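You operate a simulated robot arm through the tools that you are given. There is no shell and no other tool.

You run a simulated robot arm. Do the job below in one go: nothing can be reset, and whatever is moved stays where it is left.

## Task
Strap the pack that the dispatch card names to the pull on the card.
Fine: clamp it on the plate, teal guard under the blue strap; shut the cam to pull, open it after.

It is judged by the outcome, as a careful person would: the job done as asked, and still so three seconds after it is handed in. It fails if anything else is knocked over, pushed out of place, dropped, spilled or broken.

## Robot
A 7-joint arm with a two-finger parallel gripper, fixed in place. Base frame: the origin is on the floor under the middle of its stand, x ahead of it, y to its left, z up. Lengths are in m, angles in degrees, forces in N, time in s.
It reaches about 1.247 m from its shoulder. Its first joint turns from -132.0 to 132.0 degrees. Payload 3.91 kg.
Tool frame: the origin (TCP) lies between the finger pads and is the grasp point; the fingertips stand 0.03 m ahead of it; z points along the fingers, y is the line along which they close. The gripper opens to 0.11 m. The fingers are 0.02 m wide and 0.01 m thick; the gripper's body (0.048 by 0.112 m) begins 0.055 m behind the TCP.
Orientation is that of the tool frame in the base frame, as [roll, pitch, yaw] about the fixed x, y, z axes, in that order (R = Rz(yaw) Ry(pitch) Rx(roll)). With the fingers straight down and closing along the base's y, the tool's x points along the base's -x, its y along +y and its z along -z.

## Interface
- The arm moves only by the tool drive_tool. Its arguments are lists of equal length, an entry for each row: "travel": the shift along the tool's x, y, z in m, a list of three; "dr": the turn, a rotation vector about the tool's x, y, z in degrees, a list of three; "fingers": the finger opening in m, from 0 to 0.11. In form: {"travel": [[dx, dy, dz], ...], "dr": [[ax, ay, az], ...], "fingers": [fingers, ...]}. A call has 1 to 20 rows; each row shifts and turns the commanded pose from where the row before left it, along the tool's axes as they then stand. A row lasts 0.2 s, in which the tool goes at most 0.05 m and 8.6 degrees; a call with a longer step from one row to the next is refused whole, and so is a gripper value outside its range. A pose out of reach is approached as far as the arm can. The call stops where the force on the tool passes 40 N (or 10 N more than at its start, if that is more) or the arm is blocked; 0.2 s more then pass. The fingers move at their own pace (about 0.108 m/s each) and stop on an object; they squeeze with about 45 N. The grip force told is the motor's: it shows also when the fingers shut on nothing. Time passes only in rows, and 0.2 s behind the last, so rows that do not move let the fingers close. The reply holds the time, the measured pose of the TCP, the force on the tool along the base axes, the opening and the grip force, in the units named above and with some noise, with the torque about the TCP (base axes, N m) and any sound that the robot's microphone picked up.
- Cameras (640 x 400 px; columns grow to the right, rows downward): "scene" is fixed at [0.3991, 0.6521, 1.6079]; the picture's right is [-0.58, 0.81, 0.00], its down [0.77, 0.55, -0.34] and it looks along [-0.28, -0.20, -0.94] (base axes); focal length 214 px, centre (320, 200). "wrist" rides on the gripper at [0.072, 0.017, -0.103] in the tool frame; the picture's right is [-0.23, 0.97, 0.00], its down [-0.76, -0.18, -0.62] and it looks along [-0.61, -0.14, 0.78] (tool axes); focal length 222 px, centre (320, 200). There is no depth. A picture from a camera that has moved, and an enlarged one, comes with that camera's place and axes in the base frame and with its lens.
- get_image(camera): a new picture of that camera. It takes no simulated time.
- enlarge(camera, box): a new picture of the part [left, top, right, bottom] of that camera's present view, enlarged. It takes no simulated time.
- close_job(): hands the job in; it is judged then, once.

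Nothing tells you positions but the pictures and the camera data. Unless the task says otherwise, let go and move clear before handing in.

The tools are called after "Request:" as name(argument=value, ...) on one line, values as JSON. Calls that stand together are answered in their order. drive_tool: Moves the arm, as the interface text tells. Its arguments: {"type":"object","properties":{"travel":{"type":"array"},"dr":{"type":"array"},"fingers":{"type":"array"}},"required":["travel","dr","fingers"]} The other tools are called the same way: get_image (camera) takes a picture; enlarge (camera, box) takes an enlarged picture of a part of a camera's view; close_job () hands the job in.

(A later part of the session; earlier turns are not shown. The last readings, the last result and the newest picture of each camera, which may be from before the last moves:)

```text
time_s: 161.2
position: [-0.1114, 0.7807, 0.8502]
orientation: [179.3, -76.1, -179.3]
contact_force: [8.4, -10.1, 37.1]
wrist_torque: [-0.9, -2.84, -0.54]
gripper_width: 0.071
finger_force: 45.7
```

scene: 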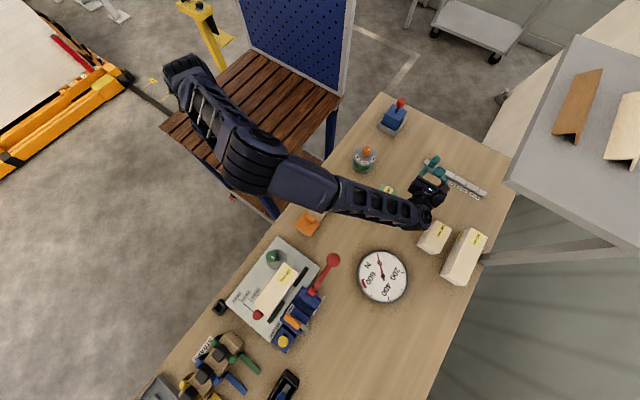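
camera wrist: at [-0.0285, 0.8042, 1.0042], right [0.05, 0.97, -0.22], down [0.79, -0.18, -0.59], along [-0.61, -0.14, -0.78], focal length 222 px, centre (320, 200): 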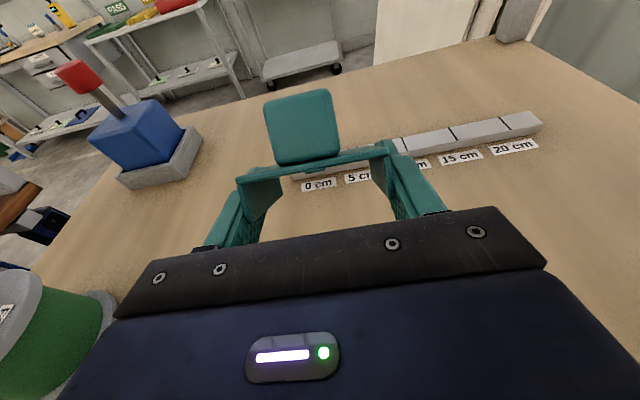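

The gripper's underside housing is touching the bench, with the guard's lips only a millimetre or two above it. I'll raise slightly and open, so the guard tips the short way onto its lips.

Request:
drive_tool(travel=[[0.0022, 0, -0.0006], [0, 0, 0], [0, 0, 0], [0, 0, 0], [0, 0, 0]], dr=[[0, 0, 0], [0, 0, 0], [0, 0, 0], [0, 0, 0], [0, 0, 0]], fingers=[0.05, 0.05, 0.078, 0.082, 0.082])

Request:
get_image(camera="wrist")

Request:
enlarge(camera="scene", box=[390, 150, 450, 210])

```text
time_s: 162.4
position: [-0.1098, 0.7812, 0.8499]
orientation: [179.7, -76.0, -179.6]
contact_force: [3.3, 9.9, 27.1]
wrist_torque: [0.06, -1.91, 0.72]
gripper_width: 0.0818
finger_force: 0.0
```

```text
taken
camera wrist: at [-0.0285, 0.7985, 0.9442], right [0.05, 0.97, -0.22], down [0.79, -0.18, -0.59], along [-0.61, -0.14, -0.78], focal length 222 px, centre (320, 200)
```

wrist: 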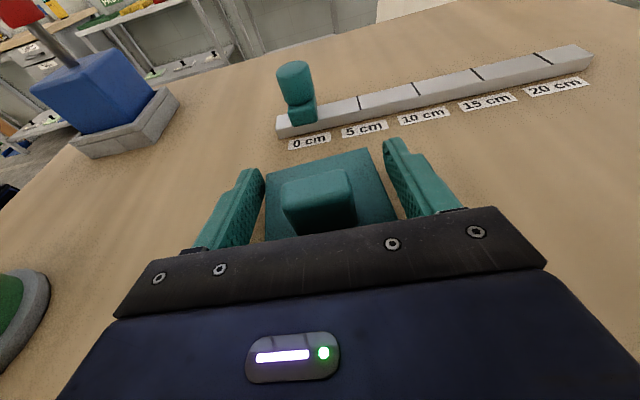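

```text
6.67 times, centred on (420, 180) of scene
camera zoom: at [0.3991, 0.6521, 1.6079], right [-0.58, 0.81, 0.0], down [0.77, 0.55, -0.34], along [-0.28, -0.2, -0.94], focal length 1430 px, centre (-347, 333)
```

zoom: 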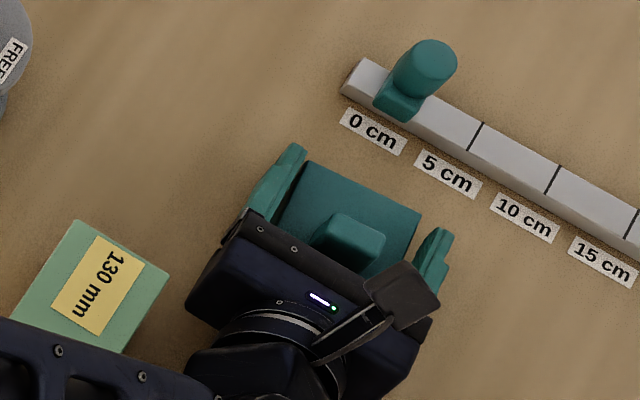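

The guard now stands upright with its knob up. I'll lift the gripper off the bench and back away toward +x and up.

Request:
drive_tool(travel=[[0.005, 0, -0.002], [0.015, 0, -0.02], [0.02, 0, -0.035], [0.03, 0, -0.03], [0.035, 0, -0.02], [0.035, 0, -0.02], [0, 0, 0]], dr=[[0, 0, 0], [0, 0, 0], [0, 0, 0], [0, 0, 0], [0, 0, 0], [0, 0, 0], [0, 0, 0]], fingers=[0.084, 0.084, 0.084, 0.084, 0.084, 0.084, 0.084])

Request:
get_image(camera="wrist")

Request:
get_image(camera="scene")

```text
time_s: 164.0
position: [-0.0215, 0.7812, 1.0148]
orientation: [-179.9, -76.0, -179.8]
contact_force: [-0.2, -0.6, -1.1]
wrist_torque: [0.02, -0.02, -0.02]
gripper_width: 0.0839
finger_force: 0.1
```

```text
taken
camera wrist: at [0.0606, 0.7985, 1.1101], right [0.05, 0.97, -0.22], down [0.79, -0.18, -0.59], along [-0.61, -0.14, -0.78], focal length 222 px, centre (320, 200)
```

wrist: 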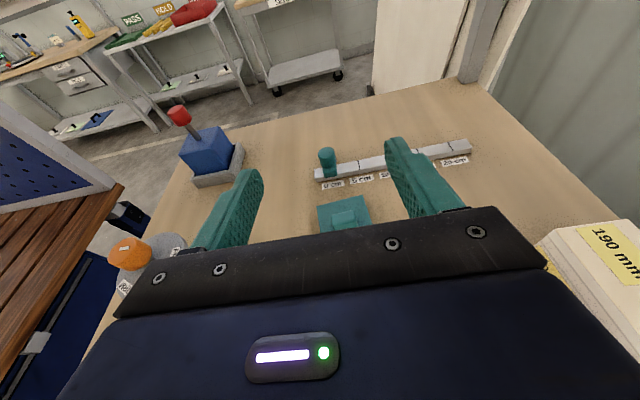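

```text
taken
```

scene: 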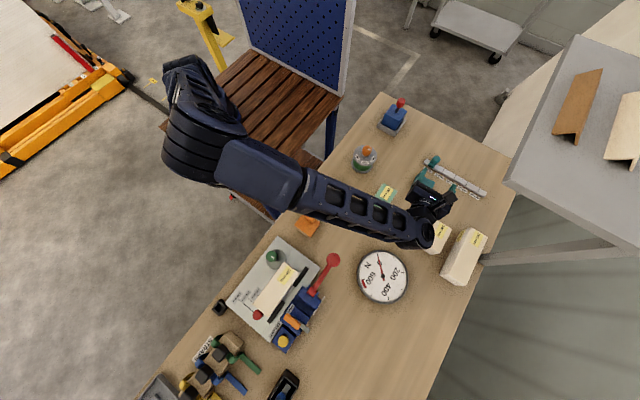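

The guard stands upright near (-0.12, 0.785). The shelf overhead rules out a vertical grasp there, so I'll grip the knob with a tilted tool. I'm zooming in to measure it.

Request:
enlarge(camera="scene", box=[400, 140, 460, 200])

Request:
enlarge(camera="wrist", box=[290, 140, 410, 230])

```text
6.67 times, centred on (430, 170) of scene
camera zoom: at [0.3991, 0.6521, 1.6079], right [-0.58, 0.81, 0.0], down [0.77, 0.55, -0.34], along [-0.28, -0.2, -0.94], focal length 1430 px, centre (-413, 400)
```

zoom: 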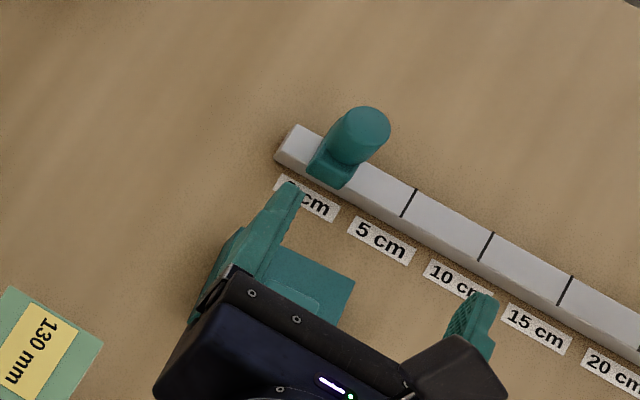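

```text
4.44 times, centred on (350, 185) of wrist
camera zoom: at [0.0606, 0.7985, 1.1101], right [0.05, 0.97, -0.22], down [0.79, -0.18, -0.59], along [-0.61, -0.14, -0.78], focal length 987 px, centre (187, 267)
```

zoom: 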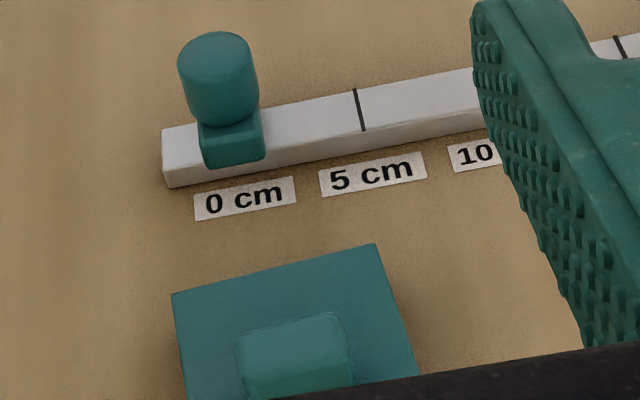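

The guard's top is at z≈0.84 and its knob is near (-0.09, 0.78). I'll set the tool to a 50° tilt and come in along its axis toward the knob.

Request:
drive_tool(travel=[[0, 0, 0], [0, 0, 0], [0, 0, 0], [0, 0, 0], [-0.0263, 0, 0.0242], [-0.0263, 0, 0.0242], [-0.0262, 0, 0.0242], [0, 0, 0]], dr=[[0, -6.5, 0], [0, -6.5, 0], [0, -6.5, 0], [0, -6.5, 0], [0, 0, 0], [0, 0, 0], [0, 0, 0], [0, 0, 0]], fingers=[0.06, 0.06, 0.06, 0.06, 0.06, 0.06, 0.06, 0.06])

Request:
get_image(camera="wrist")

Request:
enlarge(camera="wrist", box=[230, 60, 430, 230])

Request:
enlarge(camera="scene", box=[390, 140, 470, 220])

```text
time_s: 165.8
position: [-0.0267, 0.7822, 0.9094]
orientation: [-180.0, -50.0, -179.9]
contact_force: [-0.7, 0.1, -0.7]
wrist_torque: [0.02, -0.03, 0.0]
gripper_width: 0.0598
finger_force: 0.0
```

```text
taken
camera wrist: at [0.005, 0.7987, 1.0299], right [0.14, 0.97, -0.17], down [0.97, -0.18, -0.18], along [-0.21, -0.14, -0.97], focal length 222 px, centre (320, 200)
```

wrist: 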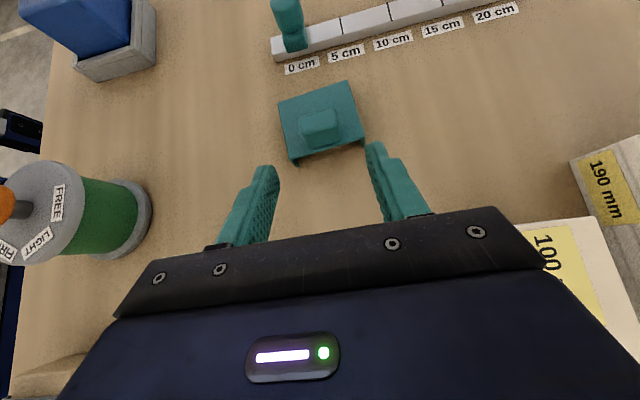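

```text
2.35 times, centred on (330, 145) of wrist
camera zoom: at [0.005, 0.7987, 1.0299], right [0.14, 0.97, -0.17], down [0.97, -0.18, -0.18], along [-0.21, -0.14, -0.97], focal length 523 px, centre (296, 329)
```

zoom: 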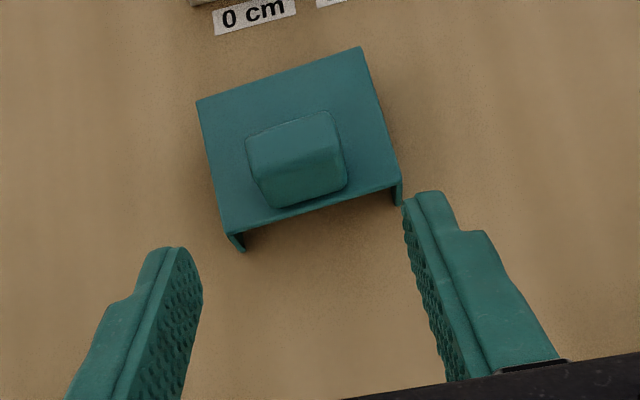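

```text
5.00 times, centred on (430, 180) of scene
camera zoom: at [0.3991, 0.6521, 1.6079], right [-0.58, 0.81, 0.0], down [0.77, 0.55, -0.34], along [-0.28, -0.2, -0.94], focal length 1072 px, centre (-230, 300)
```

zoom: 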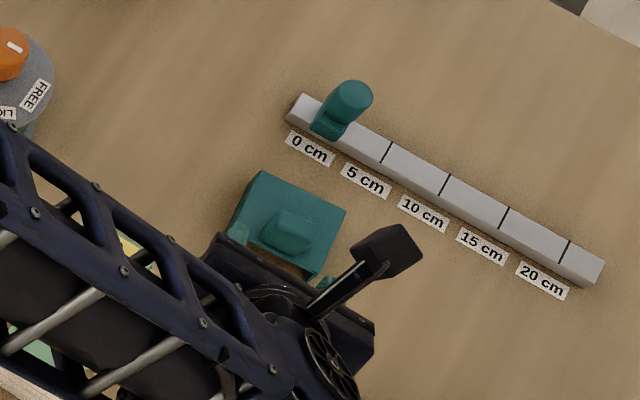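

The guard is upright, yawed about 4°. I'll match that yaw, come in along the tool axis around the knob, and close.

Request:
drive_tool(travel=[[0, 0, 0], [0, 0.0063, 0.02], [0, 0, 0.025], [0, 0, 0.01], [-0.0007, 0, 0.006], [0, 0, 0]], dr=[[3.3, 0, -2.8], [0, 0, 0], [0, 0, 0], [0, 0, 0], [0, 0, 0], [0, 0, 0]], fingers=[0.06, 0.06, 0.06, 0.06, 0.06, 0.06])

Request:
get_image(camera="wrist")

Request:
enlarge(camera="wrist", box=[230, 60, 430, 230])

```text
time_s: 167.2
position: [-0.0735, 0.7844, 0.8698]
orientation: [179.9, -50.1, -175.5]
contact_force: [5.5, 3.5, 19.2]
wrist_torque: [-0.14, 0.18, -0.03]
gripper_width: 0.0603
finger_force: 0.5
```

```text
taken
camera wrist: at [-0.0422, 0.8039, 0.9917], right [0.07, 0.98, -0.17], down [0.98, -0.1, -0.18], along [-0.2, -0.15, -0.97], focal length 222 px, centre (320, 200)
```

wrist: 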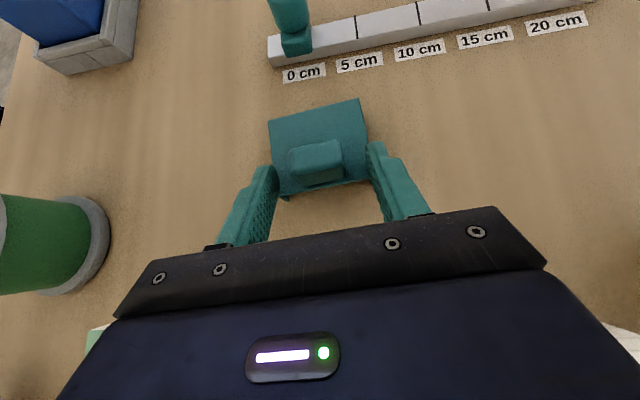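

```text
2.35 times, centred on (330, 145) of wrist
camera zoom: at [-0.0422, 0.8039, 0.9917], right [0.07, 0.98, -0.17], down [0.98, -0.1, -0.18], along [-0.2, -0.15, -0.97], focal length 523 px, centre (296, 329)
```

zoom: 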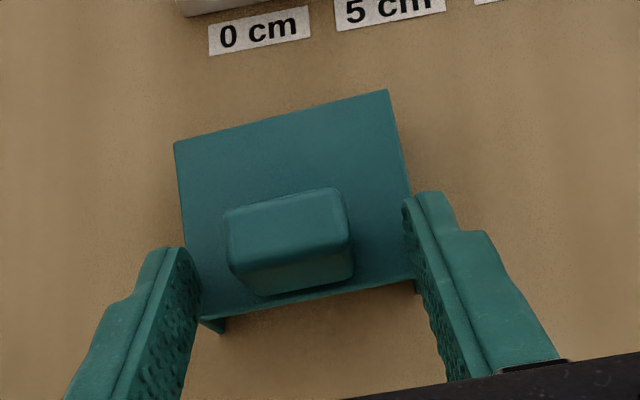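

The fingertips just touch the guard's plate. I'm raising 3 mm and closing on the knob.

Request:
drive_tool(travel=[[0.0023, 0, -0.0019], [0, 0, 0], [0, 0, 0], [0, 0, 0], [0, 0, 0]], dr=[[0, 0, 0], [0, 0, 0], [0, 0, 0], [0, 0, 0], [0, 0, 0]], fingers=[0.06, 0.04, 0.02, 0.0, 0.0])

Request:
enlarge(camera="wrist", box=[230, 60, 430, 230])

```text
time_s: 168.4
position: [-0.0734, 0.7842, 0.8711]
orientation: [179.9, -50.0, -175.6]
contact_force: [-0.1, -0.1, -0.4]
wrist_torque: [0.01, -0.01, 0.0]
gripper_width: 0.0305
finger_force: 45.3
```

```text
2.35 times, centred on (330, 145) of wrist
camera zoom: at [-0.0423, 0.8035, 0.9931], right [0.07, 0.98, -0.17], down [0.98, -0.1, -0.18], along [-0.2, -0.16, -0.97], focal length 523 px, centre (296, 329)
```

zoom: 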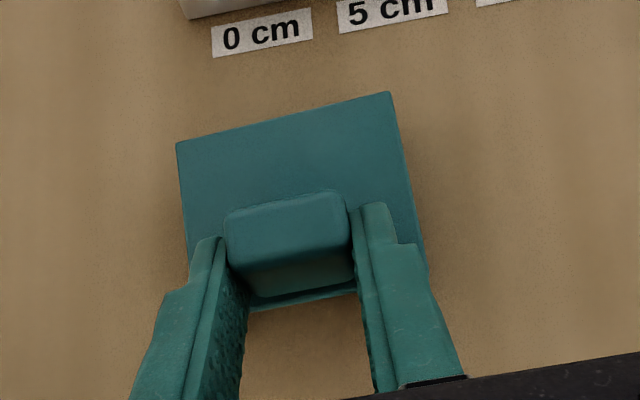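

The knob is gripped with the guard flat. I'll lift, square the yaw, and move out from beneath the shelf level before heading to the pack.

Request:
drive_tool(travel=[[0.0153, 0, -0.0129], [0.0306, 0, -0.0257], [0, 0, 0], [-0.0257, 0, -0.0306], [-0.0257, 0, -0.0306], [-0.0257, 0, -0.0306], [-0.0257, 0, -0.0306], [0, 0, 0]], dr=[[0, 0, 0], [0, 0, 0], [-3.35, 0, 2.8], [0, 0, 0], [0, 0, 0], [0, 0, 0], [0, 0, 0], [0, 0, 0]], fingers=[0.0, 0.0, 0.0, 0.0, 0.0, 0.0, 0.0, 0.0])

Request:
get_image(camera="wrist")

Request:
get_image(camera="scene")

```text
time_s: 170.2
position: [0.0876, 0.7846, 0.9306]
orientation: [-180.0, -50.0, 180.0]
contact_force: [0.4, -0.5, -0.7]
wrist_torque: [-0.02, 0.0, 0.0]
gripper_width: 0.0305
finger_force: 44.9
```

```text
taken
camera wrist: at [0.1193, 0.8015, 1.0523], right [0.15, 0.97, -0.17], down [0.97, -0.18, -0.18], along [-0.21, -0.14, -0.97], focal length 222 px, centre (320, 200)
```

wrist: 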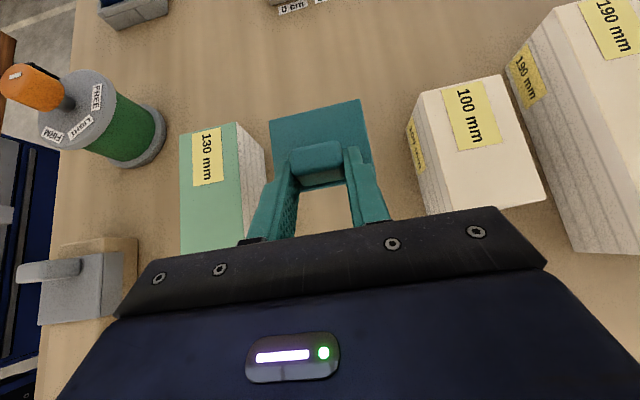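

```text
taken
```

scene: 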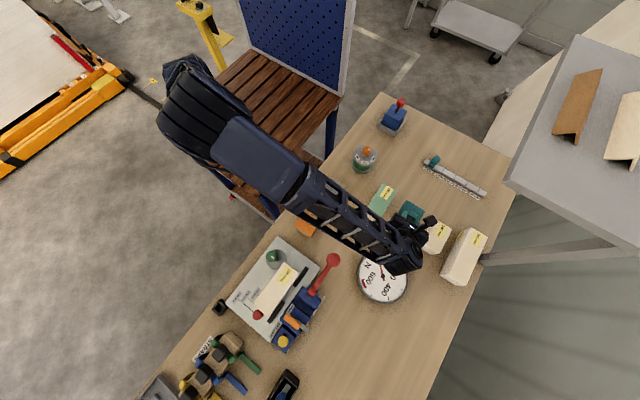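

All is well. I'll rise and carry the guard over to the pack, keeping the tilt.

Request:
drive_tool(travel=[[0.0345, 0, -0.0289], [0.0345, 0, -0.0289], [0.0345, 0, -0.0289], [-0.0247, -0.0186, -0.0294], [-0.0247, -0.0186, -0.0294], [-0.0247, -0.0186, -0.0294], [-0.0247, -0.0186, -0.0294], [-0.0247, -0.0186, -0.0294], [-0.0247, -0.0186, -0.0294], [-0.0247, -0.0186, -0.0294], [-0.0247, -0.0186, -0.0294], [-0.0247, -0.0186, -0.0294], [-0.0247, -0.0186, -0.0294], [-0.0247, -0.0186, -0.0294], [-0.0243, -0.0186, -0.0289], [0, 0, 0]], dr=[[0, 0, 0], [0, 0, 0], [0, 0, 0], [0, 0, 0], [0, 0, 0], [0, 0, 0], [0, 0, 0], [0, 0, 0], [0, 0, 0], [0, 0, 0], [0, 0, 0], [0, 0, 0], [0, 0, 0], [0, 0, 0], [0, 0, 0], [0, 0, 0]], fingers=[0.0, 0.0, 0.0, 0.0, 0.0, 0.0, 0.0, 0.0, 0.0, 0.0, 0.0, 0.0, 0.0, 0.0, 0.0, 0.0])

Request:
get_image(camera="wrist")

Request:
enlarge(camera="scene", box=[220, 230, 340, 340])

```text
time_s: 173.6
position: [0.546, 0.56, 1.0658]
orientation: [179.9, -50.0, -179.9]
contact_force: [0.0, -0.3, 0.6]
wrist_torque: [0.0, 0.0, 0.0]
gripper_width: 0.0304
finger_force: 44.9
```

```text
taken
camera wrist: at [0.5788, 0.5772, 1.1871], right [0.15, 0.97, -0.17], down [0.97, -0.18, -0.18], along [-0.21, -0.14, -0.97], focal length 222 px, centre (320, 200)
```

wrist: 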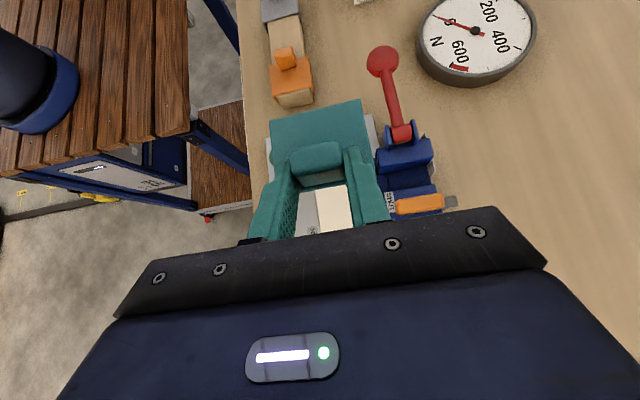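

```text
3.64 times, centred on (280, 285) of scene
camera zoom: at [0.3991, 0.6521, 1.6079], right [-0.58, 0.81, 0.0], down [0.77, 0.55, -0.34], along [-0.28, -0.2, -0.94], focal length 780 px, centre (466, -109)
```

zoom: 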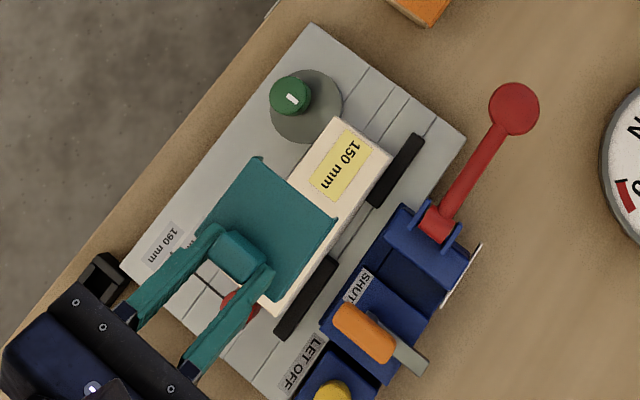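

I can see the guard over the pack clearly. I'm lowering to a few centimetres above and checking alignment.

Request:
drive_tool(travel=[[-0.0243, 0.0012, 0.0178], [-0.023, 0, 0.0193], [-0.023, 0, 0.0193], [0, 0, 0]], dr=[[0, 0, 0], [0, 0, 0], [0, 0, 0], [0, 0, 0]], fingers=[0.0, 0.0, 0.0, 0.0])

Request:
get_image(camera="wrist")

Request:
enlarge(camera="wrist", box=[230, 60, 430, 230])

Request:
enlarge(camera="scene", box=[235, 245, 315, 325])

```text
time_s: 174.6
position: [0.5481, 0.5618, 0.9763]
orientation: [179.9, -49.9, -179.9]
contact_force: [0.7, 0.3, -0.7]
wrist_torque: [0.0, 0.02, 0.01]
gripper_width: 0.0309
finger_force: 45.4
```

```text
taken
camera wrist: at [0.5813, 0.5792, 1.0973], right [0.15, 0.97, -0.17], down [0.97, -0.18, -0.18], along [-0.21, -0.14, -0.97], focal length 222 px, centre (320, 200)
```

wrist: 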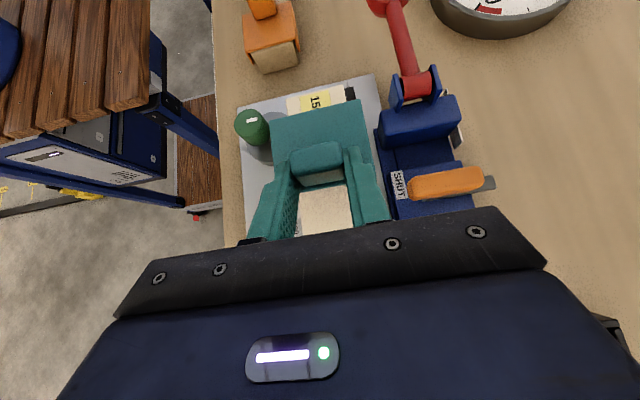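

```text
2.35 times, centred on (330, 145) of wrist
camera zoom: at [0.5813, 0.5792, 1.0973], right [0.15, 0.97, -0.17], down [0.97, -0.18, -0.18], along [-0.21, -0.14, -0.97], focal length 523 px, centre (296, 329)
```

zoom: 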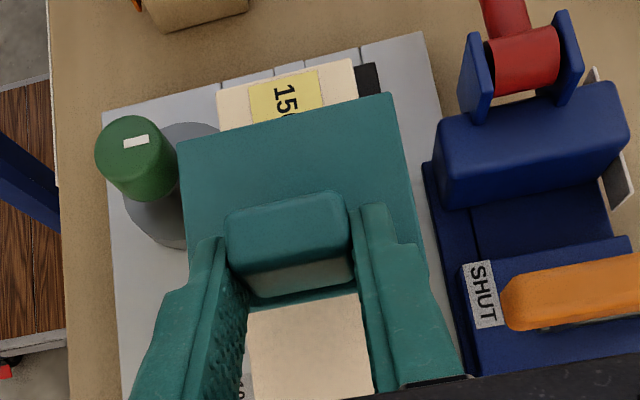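

```text
5.00 times, centred on (275, 285) of scene
camera zoom: at [0.3991, 0.6521, 1.6079], right [-0.58, 0.81, 0.0], down [0.77, 0.55, -0.34], along [-0.28, -0.2, -0.94], focal length 1072 px, centre (545, -225)
```

zoom: 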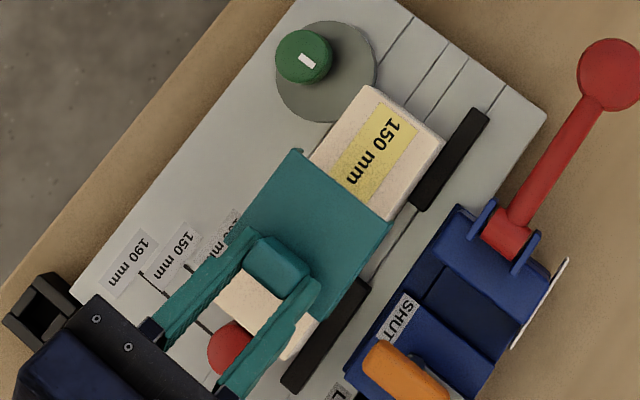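

Guard and pack centres agree within a millimetre in this view. I'm lowering onto the pack with small steps at the end.

Request:
drive_tool(travel=[[-0.0153, 0, 0.0129], [-0.0077, 0, 0.0064], [-0.0023, 0, 0.0019], [-0.0023, 0, 0.0019], [0, 0, 0]], dr=[[0, 0, 0], [0, 0, 0], [0, 0, 0], [0, 0, 0], [0, 0, 0]], fingers=[0.0, 0.0, 0.0, 0.0, 0.0])

Request:
enlarge(camera="wrist", box=[230, 60, 430, 230])

Request:
enlarge(camera="scene", box=[245, 250, 305, 310])

```text
time_s: 175.8
position: [0.5489, 0.5632, 0.94]
orientation: [179.9, -50.0, -180.0]
contact_force: [-0.1, -0.1, -0.6]
wrist_torque: [0.03, -0.05, 0.02]
gripper_width: 0.0307
finger_force: 45.4
```

```text
2.35 times, centred on (330, 145) of wrist
camera zoom: at [0.5814, 0.5794, 1.0612], right [0.15, 0.97, -0.17], down [0.97, -0.18, -0.18], along [-0.21, -0.14, -0.97], focal length 523 px, centre (296, 329)
```

zoom: 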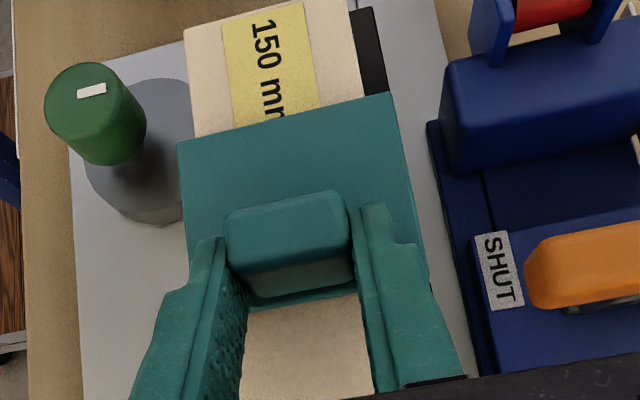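

```text
6.67 times, centred on (275, 280) of scene
camera zoom: at [0.3991, 0.6521, 1.6079], right [-0.58, 0.81, 0.0], down [0.77, 0.55, -0.34], along [-0.28, -0.2, -0.94], focal length 1430 px, centre (620, -333)
```

zoom: 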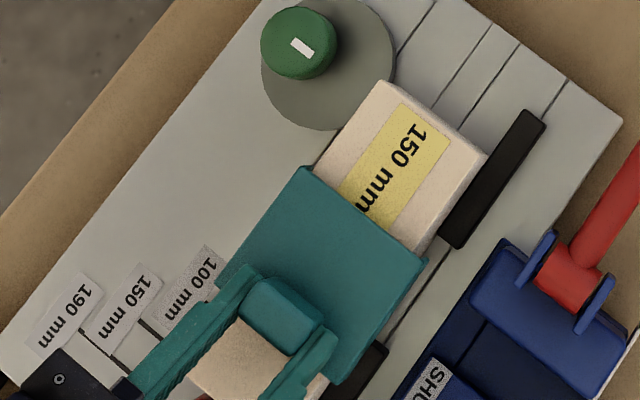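

No contact yet. The guard sits about 2 mm too far +y relative to the pack, so I'll correct that and continue down until it seats.

Request:
drive_tool(travel=[[0, -0.002, 0], [-0.0015, 0, 0.0013], [-0.0015, 0, 0.0013], [-0.0015, 0, 0.0013], [0, 0, 0]], dr=[[0, 0, 0], [0, 0, 0], [0, 0, 0], [0, 0, 0], [0, 0, 0]], fingers=[0.0, 0.0, 0.0, 0.0, 0.0])

```text
time_s: 177.0
position: [0.5478, 0.5604, 0.935]
orientation: [179.9, -50.0, -180.0]
contact_force: [1.4, 0.0, 10.8]
wrist_torque: [-0.05, 0.12, 0.0]
gripper_width: 0.0305
finger_force: 44.9
```

The guard is seated, with light contact. I'm relieving, opening, and backing out along the tool axis.

Request:
drive_tool(travel=[[0.0004, 0, -0.0003], [0, 0, 0], [0, 0, 0], [0, 0, -0.02], [0, 0, -0.035], [0.02, 0, -0.035], [0.03, 0, -0.025], [0, 0, 0]], dr=[[0, 0, 0], [0, 0, 0], [0, 0, 0], [0, 0, 0], [0, 0, 0], [0, 0, 0], [0, 0, 0], [0, 0, 0]], fingers=[0.0, 0.04, 0.05, 0.05, 0.05, 0.05, 0.05, 0.05])

Request:
get_image(camera="wrist")

Request:
enlarge(camera="scene", box=[235, 245, 315, 325])

Request:
enlarge(camera="wrist", box=[250, 40, 430, 200])

```text
time_s: 178.8
position: [0.6036, 0.5612, 1.0467]
orientation: [179.9, -50.0, -179.9]
contact_force: [-1.0, 0.3, 0.1]
wrist_torque: [0.04, 0.0, 0.01]
gripper_width: 0.0501
finger_force: 0.0
```

```text
taken
camera wrist: at [0.6367, 0.5778, 1.168], right [0.15, 0.97, -0.17], down [0.97, -0.18, -0.18], along [-0.21, -0.14, -0.97], focal length 222 px, centre (320, 200)
```

wrist: 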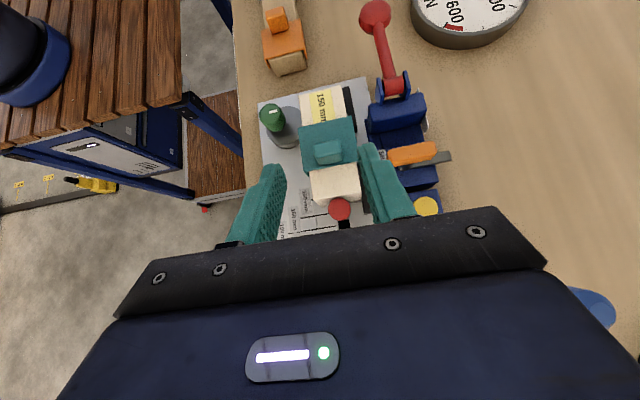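

```text
5.00 times, centred on (275, 285) of scene
camera zoom: at [0.3991, 0.6521, 1.6079], right [-0.58, 0.81, 0.0], down [0.77, 0.55, -0.34], along [-0.28, -0.2, -0.94], focal length 1072 px, centre (545, -225)
```

zoom: 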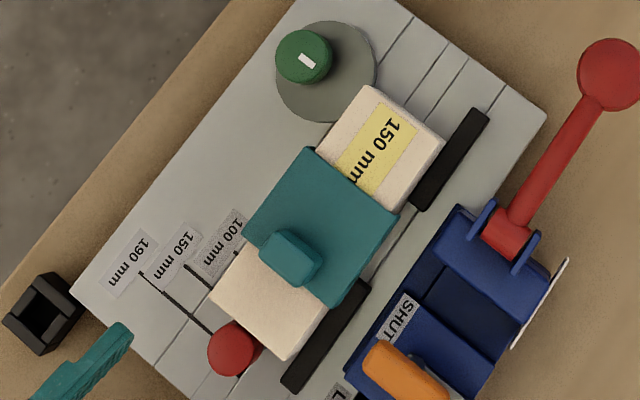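

```text
2.50 times, centred on (340, 120) of wrist
camera zoom: at [0.6367, 0.5778, 1.168], right [0.15, 0.97, -0.17], down [0.97, -0.18, -0.18], along [-0.21, -0.14, -0.97], focal length 555 px, centre (270, 400)
```

zoom: 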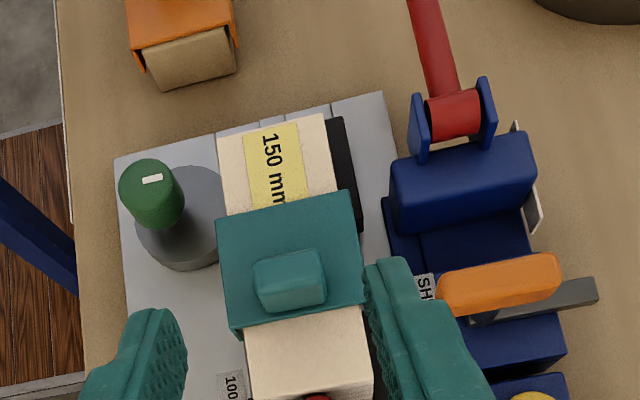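

The teal guard is seated flat on the pack, its knob on the +x side and its flat lane under the strap line (x≈0.48–0.52). I'll bring the tool vertical and go back for the blue strap.

Request:
drive_tool(travel=[[0, 0, 0], [0, 0, 0], [0, 0, 0], [0, 0, 0], [0, 0, 0], [0, 0, 0], [0, 0, 0], [-0.04, -0.004, 0], [-0.04, -0.004, 0], [-0.04, -0.004, 0], [-0.04, -0.004, 0], [-0.03, -0.005, 0], [0, 0, 0]], dr=[[0, -8, 0], [0, -8, 0], [0, -8, 0], [0, -8, 0], [0, -8, 0], [0, -8, 0], [0, -2, 0], [0, 0, 0], [0, 0, 0], [0, 0, 0], [0, 0, 0], [0, 0, 0], [0, 0, 0]], fingers=[0.06, 0.06, 0.06, 0.06, 0.06, 0.06, 0.06, 0.06, 0.06, 0.06, 0.06, 0.06, 0.06])

Request:
get_image(camera="wrist")

Request:
enlarge(camera="wrist", box=[230, 20, 430, 200])

```text
time_s: 181.6
position: [0.7958, 0.5394, 1.0459]
orientation: [180.0, -0.1, 180.0]
contact_force: [0.0, -1.0, 0.8]
wrist_torque: [0.03, -0.02, -0.02]
gripper_width: 0.06
finger_force: 0.0
```

```text
taken
camera wrist: at [0.7223, 0.5562, 1.1493], right [0.23, 0.97, 0.0], down [0.76, -0.18, 0.62], along [0.61, -0.14, -0.78], focal length 222 px, centre (320, 200)
```

wrist: 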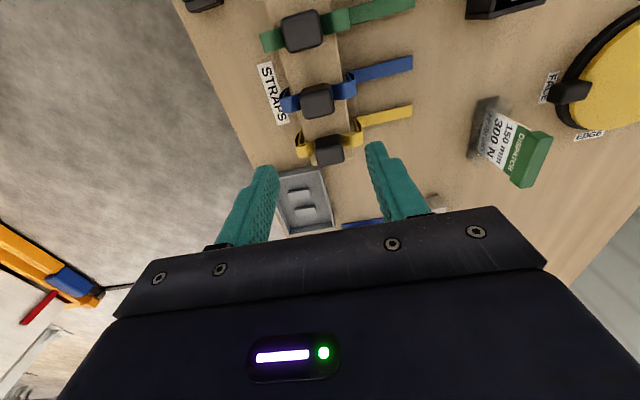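

```text
2.22 times, centred on (330, 110) of wrist
camera zoom: at [0.7223, 0.5562, 1.1493], right [0.23, 0.97, 0.0], down [0.76, -0.18, 0.62], along [0.61, -0.14, -0.78], focal length 494 px, centre (298, 400)
```

zoom: 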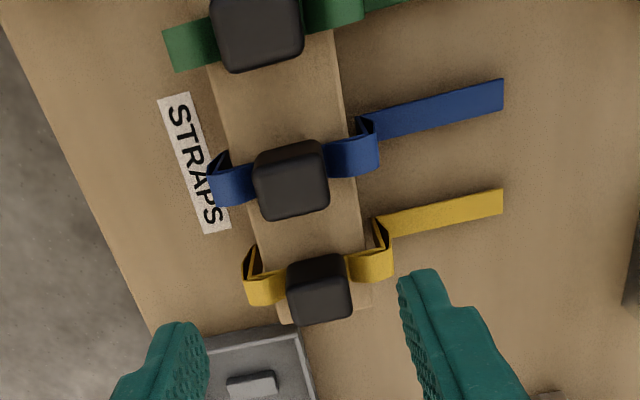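

The blue strap is where I left it. I'm descending to the handle, staying just above the band, and gripping.

Request:
drive_tool(travel=[[0.0025, 0.002, 0.04], [0, 0, 0.04], [0, 0, 0.035], [0, 0, 0.012], [0, 0, 0.007], [0, 0, 0]], dr=[[0, 0, 0], [0, 0, 0], [0, 0, 0], [0, 0, 0], [0, 0, 0], [0, 0, 0]], fingers=[0.055, 0.055, 0.055, 0.055, 0.055, 0.055])

Request:
enlarge(camera="wrist", box=[220, 60, 440, 230])

```text
time_s: 183.0
position: [0.7921, 0.5417, 0.9126]
orientation: [180.0, -0.1, 180.0]
contact_force: [0.1, -0.2, -0.1]
wrist_torque: [-0.01, 0.02, 0.0]
gripper_width: 0.055
finger_force: 0.1
```

```text
2.35 times, centred on (330, 145) of wrist
camera zoom: at [0.7198, 0.5583, 1.0151], right [0.23, 0.97, 0.0], down [0.76, -0.18, 0.62], along [0.61, -0.14, -0.78], focal length 523 px, centre (296, 329)
```

zoom: 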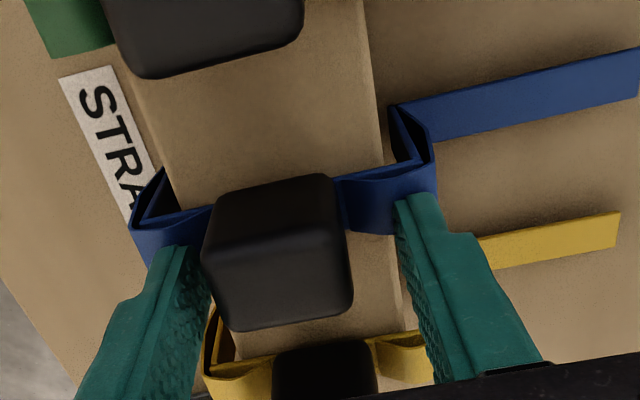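

The handle is about 5 mm to the -y side of the TCP. I'll shift over and then close.

Request:
drive_tool(travel=[[0, -0.0045, 0], [0, 0, 0.001], [0, 0, 0], [0, 0, 0], [0, 0, 0], [0, 0, 0]], dr=[[0, 0, 0], [0, 0, 0], [0, 0, 0], [0, 0, 0], [0, 0, 0], [0, 0, 0]], fingers=[0.055, 0.055, 0.04, 0.02, 0.0, 0.0])

Request:
enlarge(camera="wrist", box=[220, 60, 440, 230])

```text
time_s: 184.4
position: [0.7927, 0.5364, 0.911]
orientation: [180.0, 0.0, -180.0]
contact_force: [0.7, 1.0, 1.4]
wrist_torque: [-0.03, 0.0, 0.04]
gripper_width: 0.0334
finger_force: 45.0
```

```text
2.35 times, centred on (330, 145) of wrist
camera zoom: at [0.7194, 0.5539, 1.0145], right [0.23, 0.97, 0.0], down [0.76, -0.18, 0.62], along [0.61, -0.14, -0.78], focal length 523 px, centre (296, 329)
```

zoom: 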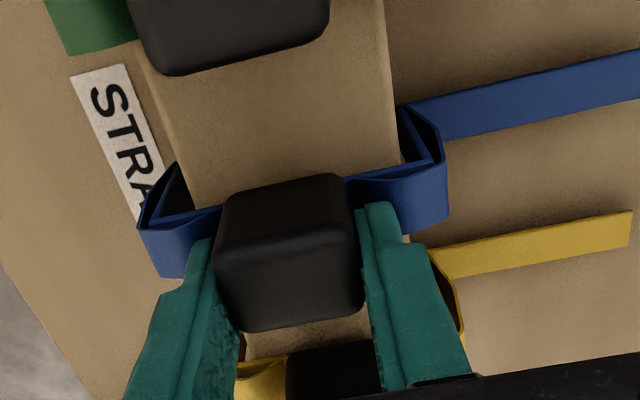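

Gripped. The rack is 67 mm wide and the strap was self-centred on it, so the leg clearance over the 71 mm guard must be only 1–3 mm a side. I'll lift and carry it over, then align its y to the guard's centre (about 0.5606) very carefully.

Request:
drive_tool(travel=[[0, 0, -0.01], [0, 0, -0.03], [0, 0, -0.04], [0, 0, -0.045], [0, 0, -0.045], [0.0407, 0.0034, 0], [0.0407, 0.0034, 0], [0.0407, 0.0034, 0], [0.0407, 0.0034, 0], [0.0407, 0.0034, 0], [0.0407, 0.0034, 0], [0.0407, 0.0036, 0], [0, 0, 0], [0, 0, 0]], dr=[[0, 0, 0], [0, 0, 0], [0, 0, 0], [0, 0, 0], [0, 0, 0], [0, 0, 0], [0, 0, 0], [0, 0, 0], [0, 0, 0], [0, 0, 0], [0, 0, 0], [0, 0, 0], [0, 0, 0], [0, 0, 0]], fingers=[0.0, 0.0, 0.0, 0.0, 0.0, 0.0, 0.0, 0.0, 0.0, 0.0, 0.0, 0.0, 0.0, 0.0])

Request:
get_image(camera="wrist")

Request:
enlarge(camera="wrist", box=[220, 40, 480, 220])

```text
time_s: 187.4
position: [0.5066, 0.5605, 1.0814]
orientation: [180.0, 0.0, -180.0]
contact_force: [0.0, -0.8, -1.4]
wrist_torque: [-0.03, 0.02, -0.01]
gripper_width: 0.0331
finger_force: 45.2
```

```text
taken
camera wrist: at [0.4347, 0.5777, 1.1837], right [0.23, 0.97, 0.0], down [0.76, -0.18, 0.62], along [0.61, -0.14, -0.78], focal length 222 px, centre (320, 200)
```

wrist: 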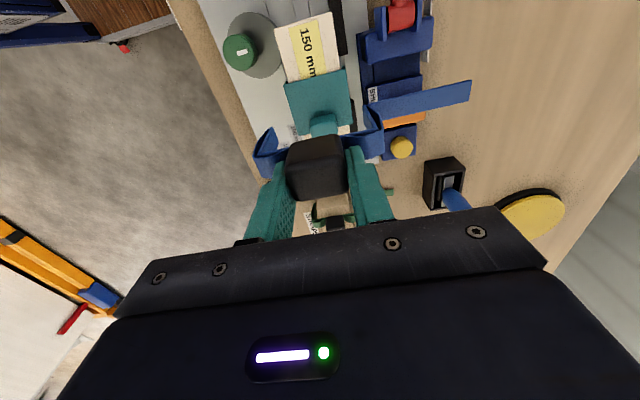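

```text
2.22 times, centred on (350, 130) of wrist
camera zoom: at [0.4347, 0.5777, 1.1837], right [0.23, 0.97, 0.0], down [0.76, -0.18, 0.62], along [0.61, -0.14, -0.78], focal length 494 px, centre (253, 356)
```

zoom: 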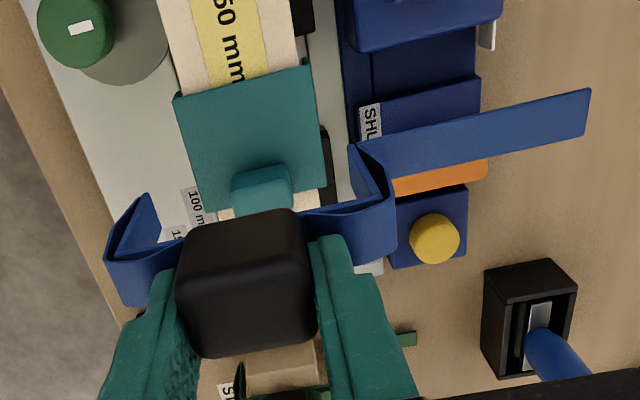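

I'm lowering to just above the guard level and comparing the gaps on both sides.

Request:
drive_tool(travel=[[-0.001, 0, 0.03], [0, 0, 0.03], [0, 0, 0.008], [0, 0, 0], [0, 0, 0]], dr=[[0, 0, 0], [0, 0, 0], [0, 0, 0], [0, 0, 0], [0, 0, 0]], fingers=[0.0, 0.0, 0.0, 0.0, 0.0])

Request:
enlarge(camera="wrist", box=[230, 50, 400, 190])

Request:
enlarge(camera="wrist", box=[340, 40, 490, 170])

Request:
enlarge(camera="scene", box=[255, 250, 325, 320])

```text
time_s: 188.6
position: [0.5087, 0.5613, 1.0121]
orientation: [-180.0, 0.0, 180.0]
contact_force: [0.5, 0.0, -1.1]
wrist_torque: [0.01, 0.0, 0.03]
gripper_width: 0.0329
finger_force: 45.4
```

```text
2.86 times, centred on (315, 120) of wrist
camera zoom: at [0.4355, 0.5774, 1.1155], right [0.23, 0.97, 0.0], down [0.76, -0.18, 0.62], along [0.61, -0.14, -0.78], focal length 635 px, centre (334, 429)
```

zoom: 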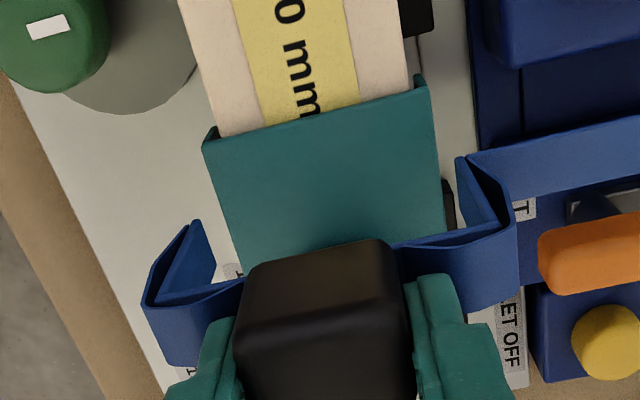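

```text
3.08 times, centred on (415, 105) of wrist
camera zoom: at [0.4355, 0.5774, 1.1155], right [0.23, 0.97, 0.0], down [0.76, -0.18, 0.62], along [0.61, -0.14, -0.78], focal length 684 px, centre (28, 492)
```

zoom: 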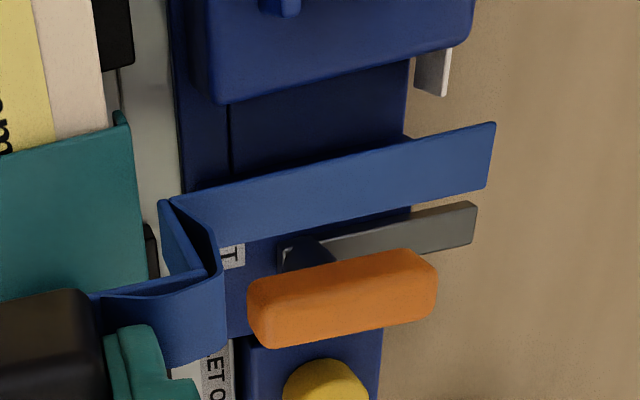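

```text
5.71 times, centred on (290, 285) of scene
camera zoom: at [0.3991, 0.6521, 1.6079], right [-0.58, 0.81, 0.0], down [0.77, 0.55, -0.34], along [-0.28, -0.2, -0.94], focal length 1226 px, centre (491, -286)
```

zoom: 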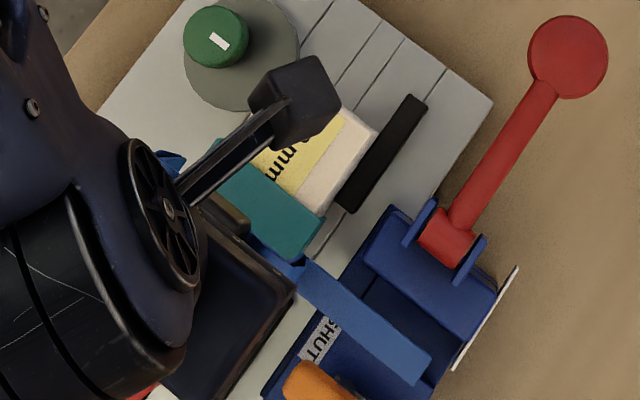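

By the image, the guard's centre matches the strap's TCP y to within half a millimetre. I'll descend in small steps now, checking force and view as the legs pass the guard's edges.

Request:
drive_tool(travel=[[0, 0, 0.008], [0, 0, 0.006], [0, 0, 0.003], [0, 0, 0]], dr=[[0, 0, 0], [0, 0, 0], [0, 0, 0], [0, 0, 0]], fingers=[0.0, 0.0, 0.0, 0.0])

Request:
enlarge(camera="wrist", box=[230, 50, 400, 190])

```text
time_s: 189.6
position: [0.5083, 0.5614, 0.9971]
orientation: [-179.9, 0.1, 180.0]
contact_force: [-0.3, -0.6, -0.7]
wrist_torque: [0.02, 0.01, 0.01]
gripper_width: 0.0332
finger_force: 44.7
```

```text
2.86 times, centred on (315, 120) of wrist
camera zoom: at [0.4352, 0.5775, 1.0989], right [0.23, 0.97, 0.0], down [0.76, -0.18, 0.62], along [0.61, -0.14, -0.78], focal length 635 px, centre (334, 429)
```

zoom: 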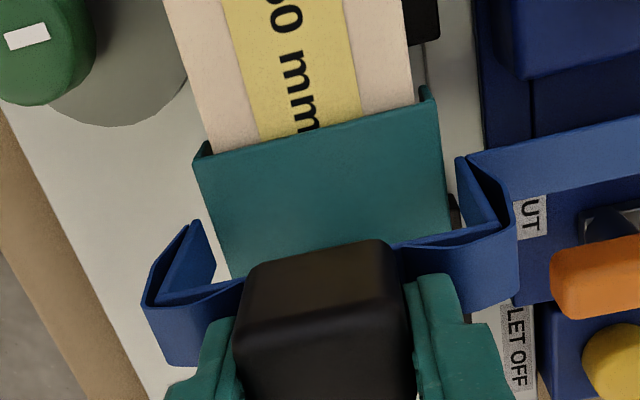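

The gaps look even, about 5 mm each side. I'm continuing down 3 mm at a time.

Request:
drive_tool(travel=[[0, 0, 0.003], [0, 0, 0]], dr=[[0, 0, 0], [0, 0, 0]], fingers=[0.0, 0.0])

Request:
enlarge(camera="wrist", box=[230, 50, 400, 190])

Request:
drive_tool(travel=[[0, 0, 0.003], [0, 0, 0]], dr=[[0, 0, 0], [0, 0, 0]], fingers=[0.0, 0.0])

Request:
enlarge(camera="wrist", box=[230, 50, 400, 190])

```text
time_s: 190.2
position: [0.5079, 0.561, 0.9933]
orientation: [180.0, -0.1, 180.0]
contact_force: [0.8, -0.6, -0.5]
wrist_torque: [0.0, 0.03, -0.02]
gripper_width: 0.0332
finger_force: 44.7
```

```text
2.86 times, centred on (315, 120) of wrist
camera zoom: at [0.4353, 0.5778, 1.0961], right [0.23, 0.97, 0.0], down [0.76, -0.18, 0.62], along [0.61, -0.14, -0.78], focal length 635 px, centre (334, 429)
```

zoom: 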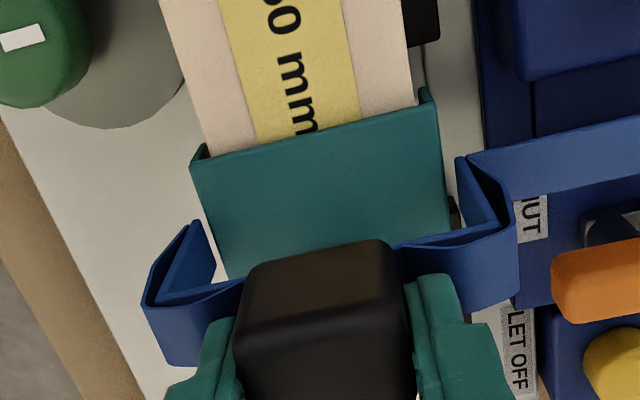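

```text
time_s: 190.8
position: [0.5085, 0.5615, 0.9895]
orientation: [180.0, 0.0, -180.0]
contact_force: [-0.4, 0.6, -0.7]
wrist_torque: [0.04, 0.01, 0.0]
gripper_width: 0.0331
finger_force: 44.9
```

```text
2.86 times, centred on (315, 120) of wrist
camera zoom: at [0.4352, 0.578, 1.0932], right [0.23, 0.97, 0.0], down [0.76, -0.18, 0.62], along [0.61, -0.14, -0.78], focal length 635 px, centre (334, 429)
```

zoom: 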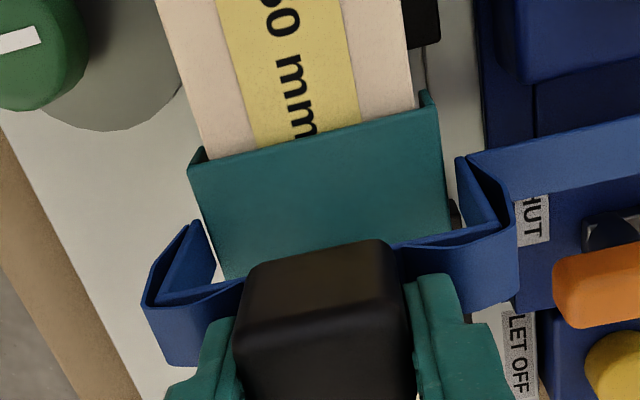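

The left gap is now about 2.5–3 mm and the right about 4.5 mm, so I'll shift 1 mm toward -y and continue in 2 mm steps.

Request:
drive_tool(travel=[[0, -0.001, 0], [0, 0, 0.002], [0, 0, 0]], dr=[[0, 0, 0], [0, 0, 0], [0, 0, 0]], fingers=[0.0, 0.0, 0.0])

Request:
enlarge(camera="wrist", box=[230, 50, 400, 190])

Request:
drive_tool(travel=[[0, 0, 0.002], [0, 0, 0]], dr=[[0, 0, 0], [0, 0, 0]], fingers=[0.0, 0.0])

Request:
enlarge(camera="wrist", box=[230, 50, 400, 190])

```text
time_s: 191.6
position: [0.5069, 0.5598, 0.9872]
orientation: [-180.0, 0.0, -180.0]
contact_force: [-0.1, 0.4, -0.5]
wrist_torque: [-0.01, 0.0, 0.01]
gripper_width: 0.033
finger_force: 44.9
```

```text
2.86 times, centred on (315, 120) of wrist
camera zoom: at [0.435, 0.577, 1.0913], right [0.23, 0.97, 0.0], down [0.76, -0.18, 0.62], along [0.61, -0.14, -0.78], focal length 635 px, centre (334, 429)
```

zoom: 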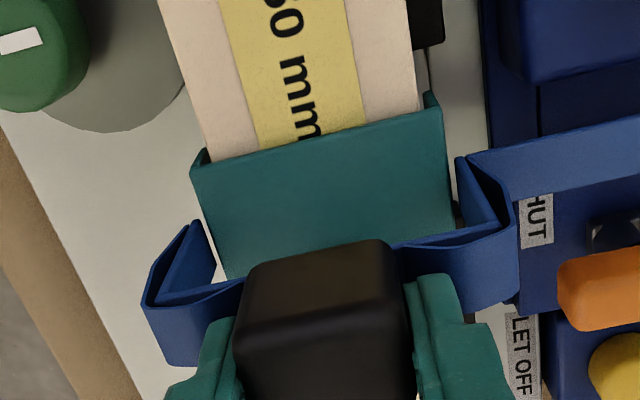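

```text
time_s: 192.2
position: [0.5079, 0.56, 0.9873]
orientation: [-180.0, 0.1, -180.0]
contact_force: [0.3, -0.5, -0.9]
wrist_torque: [-0.02, 0.01, -0.03]
gripper_width: 0.0332
finger_force: 44.6
```

```text
2.86 times, centred on (315, 120) of wrist
camera zoom: at [0.4351, 0.5768, 1.0893], right [0.23, 0.97, 0.0], down [0.76, -0.18, 0.62], along [0.61, -0.14, -0.78], focal length 635 px, centre (334, 429)
```

zoom: 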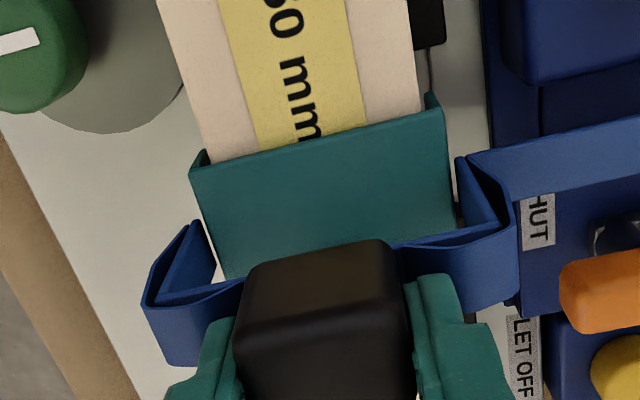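

The gaps are balanced now. I'm continuing down in 2–3 mm steps.

Request:
drive_tool(travel=[[0, 0, 0.003], [0, 0, 0]], dr=[[0, 0, 0], [0, 0, 0]], fingers=[0.0, 0.0])

Request:
enlarge(camera="wrist", box=[230, 50, 400, 190])

Request:
drive_tool(travel=[[0, 0, 0.003], [0, 0, 0]], dr=[[0, 0, 0], [0, 0, 0]], fingers=[0.0, 0.0])

Request:
enlarge(camera="wrist", box=[230, 50, 400, 190])

```text
time_s: 192.8
position: [0.5087, 0.5601, 0.984]
orientation: [180.0, 0.0, 179.9]
contact_force: [-0.2, 0.7, 0.0]
wrist_torque: [0.0, 0.0, -0.03]
gripper_width: 0.033
finger_force: 45.3
```

```text
2.86 times, centred on (315, 120) of wrist
camera zoom: at [0.4352, 0.577, 1.0864], right [0.23, 0.97, 0.0], down [0.76, -0.18, 0.62], along [0.61, -0.14, -0.78], focal length 635 px, centre (334, 429)
```

zoom: 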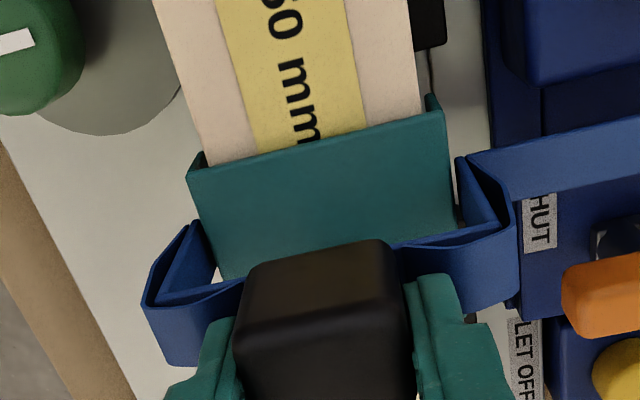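

```text
time_s: 193.4
position: [0.5086, 0.5608, 0.9796]
orientation: [180.0, 0.0, 180.0]
contact_force: [0.5, -0.1, -1.3]
wrist_torque: [0.0, 0.0, 0.0]
gripper_width: 0.0333
finger_force: 44.8
```

```text
2.86 times, centred on (315, 120) of wrist
camera zoom: at [0.4352, 0.5769, 1.0832], right [0.23, 0.97, 0.0], down [0.76, -0.18, 0.62], along [0.61, -0.14, -0.78], focal length 635 px, centre (334, 429)
```

zoom: 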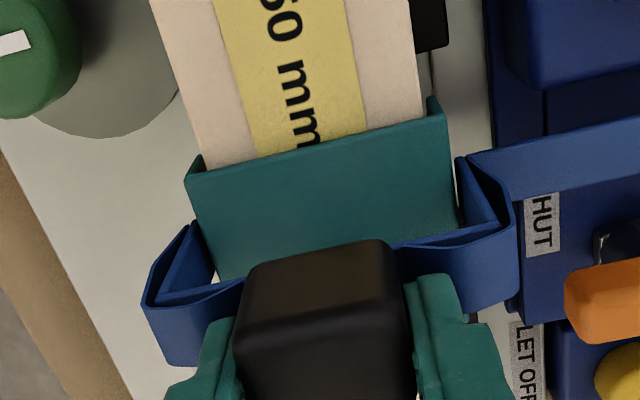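

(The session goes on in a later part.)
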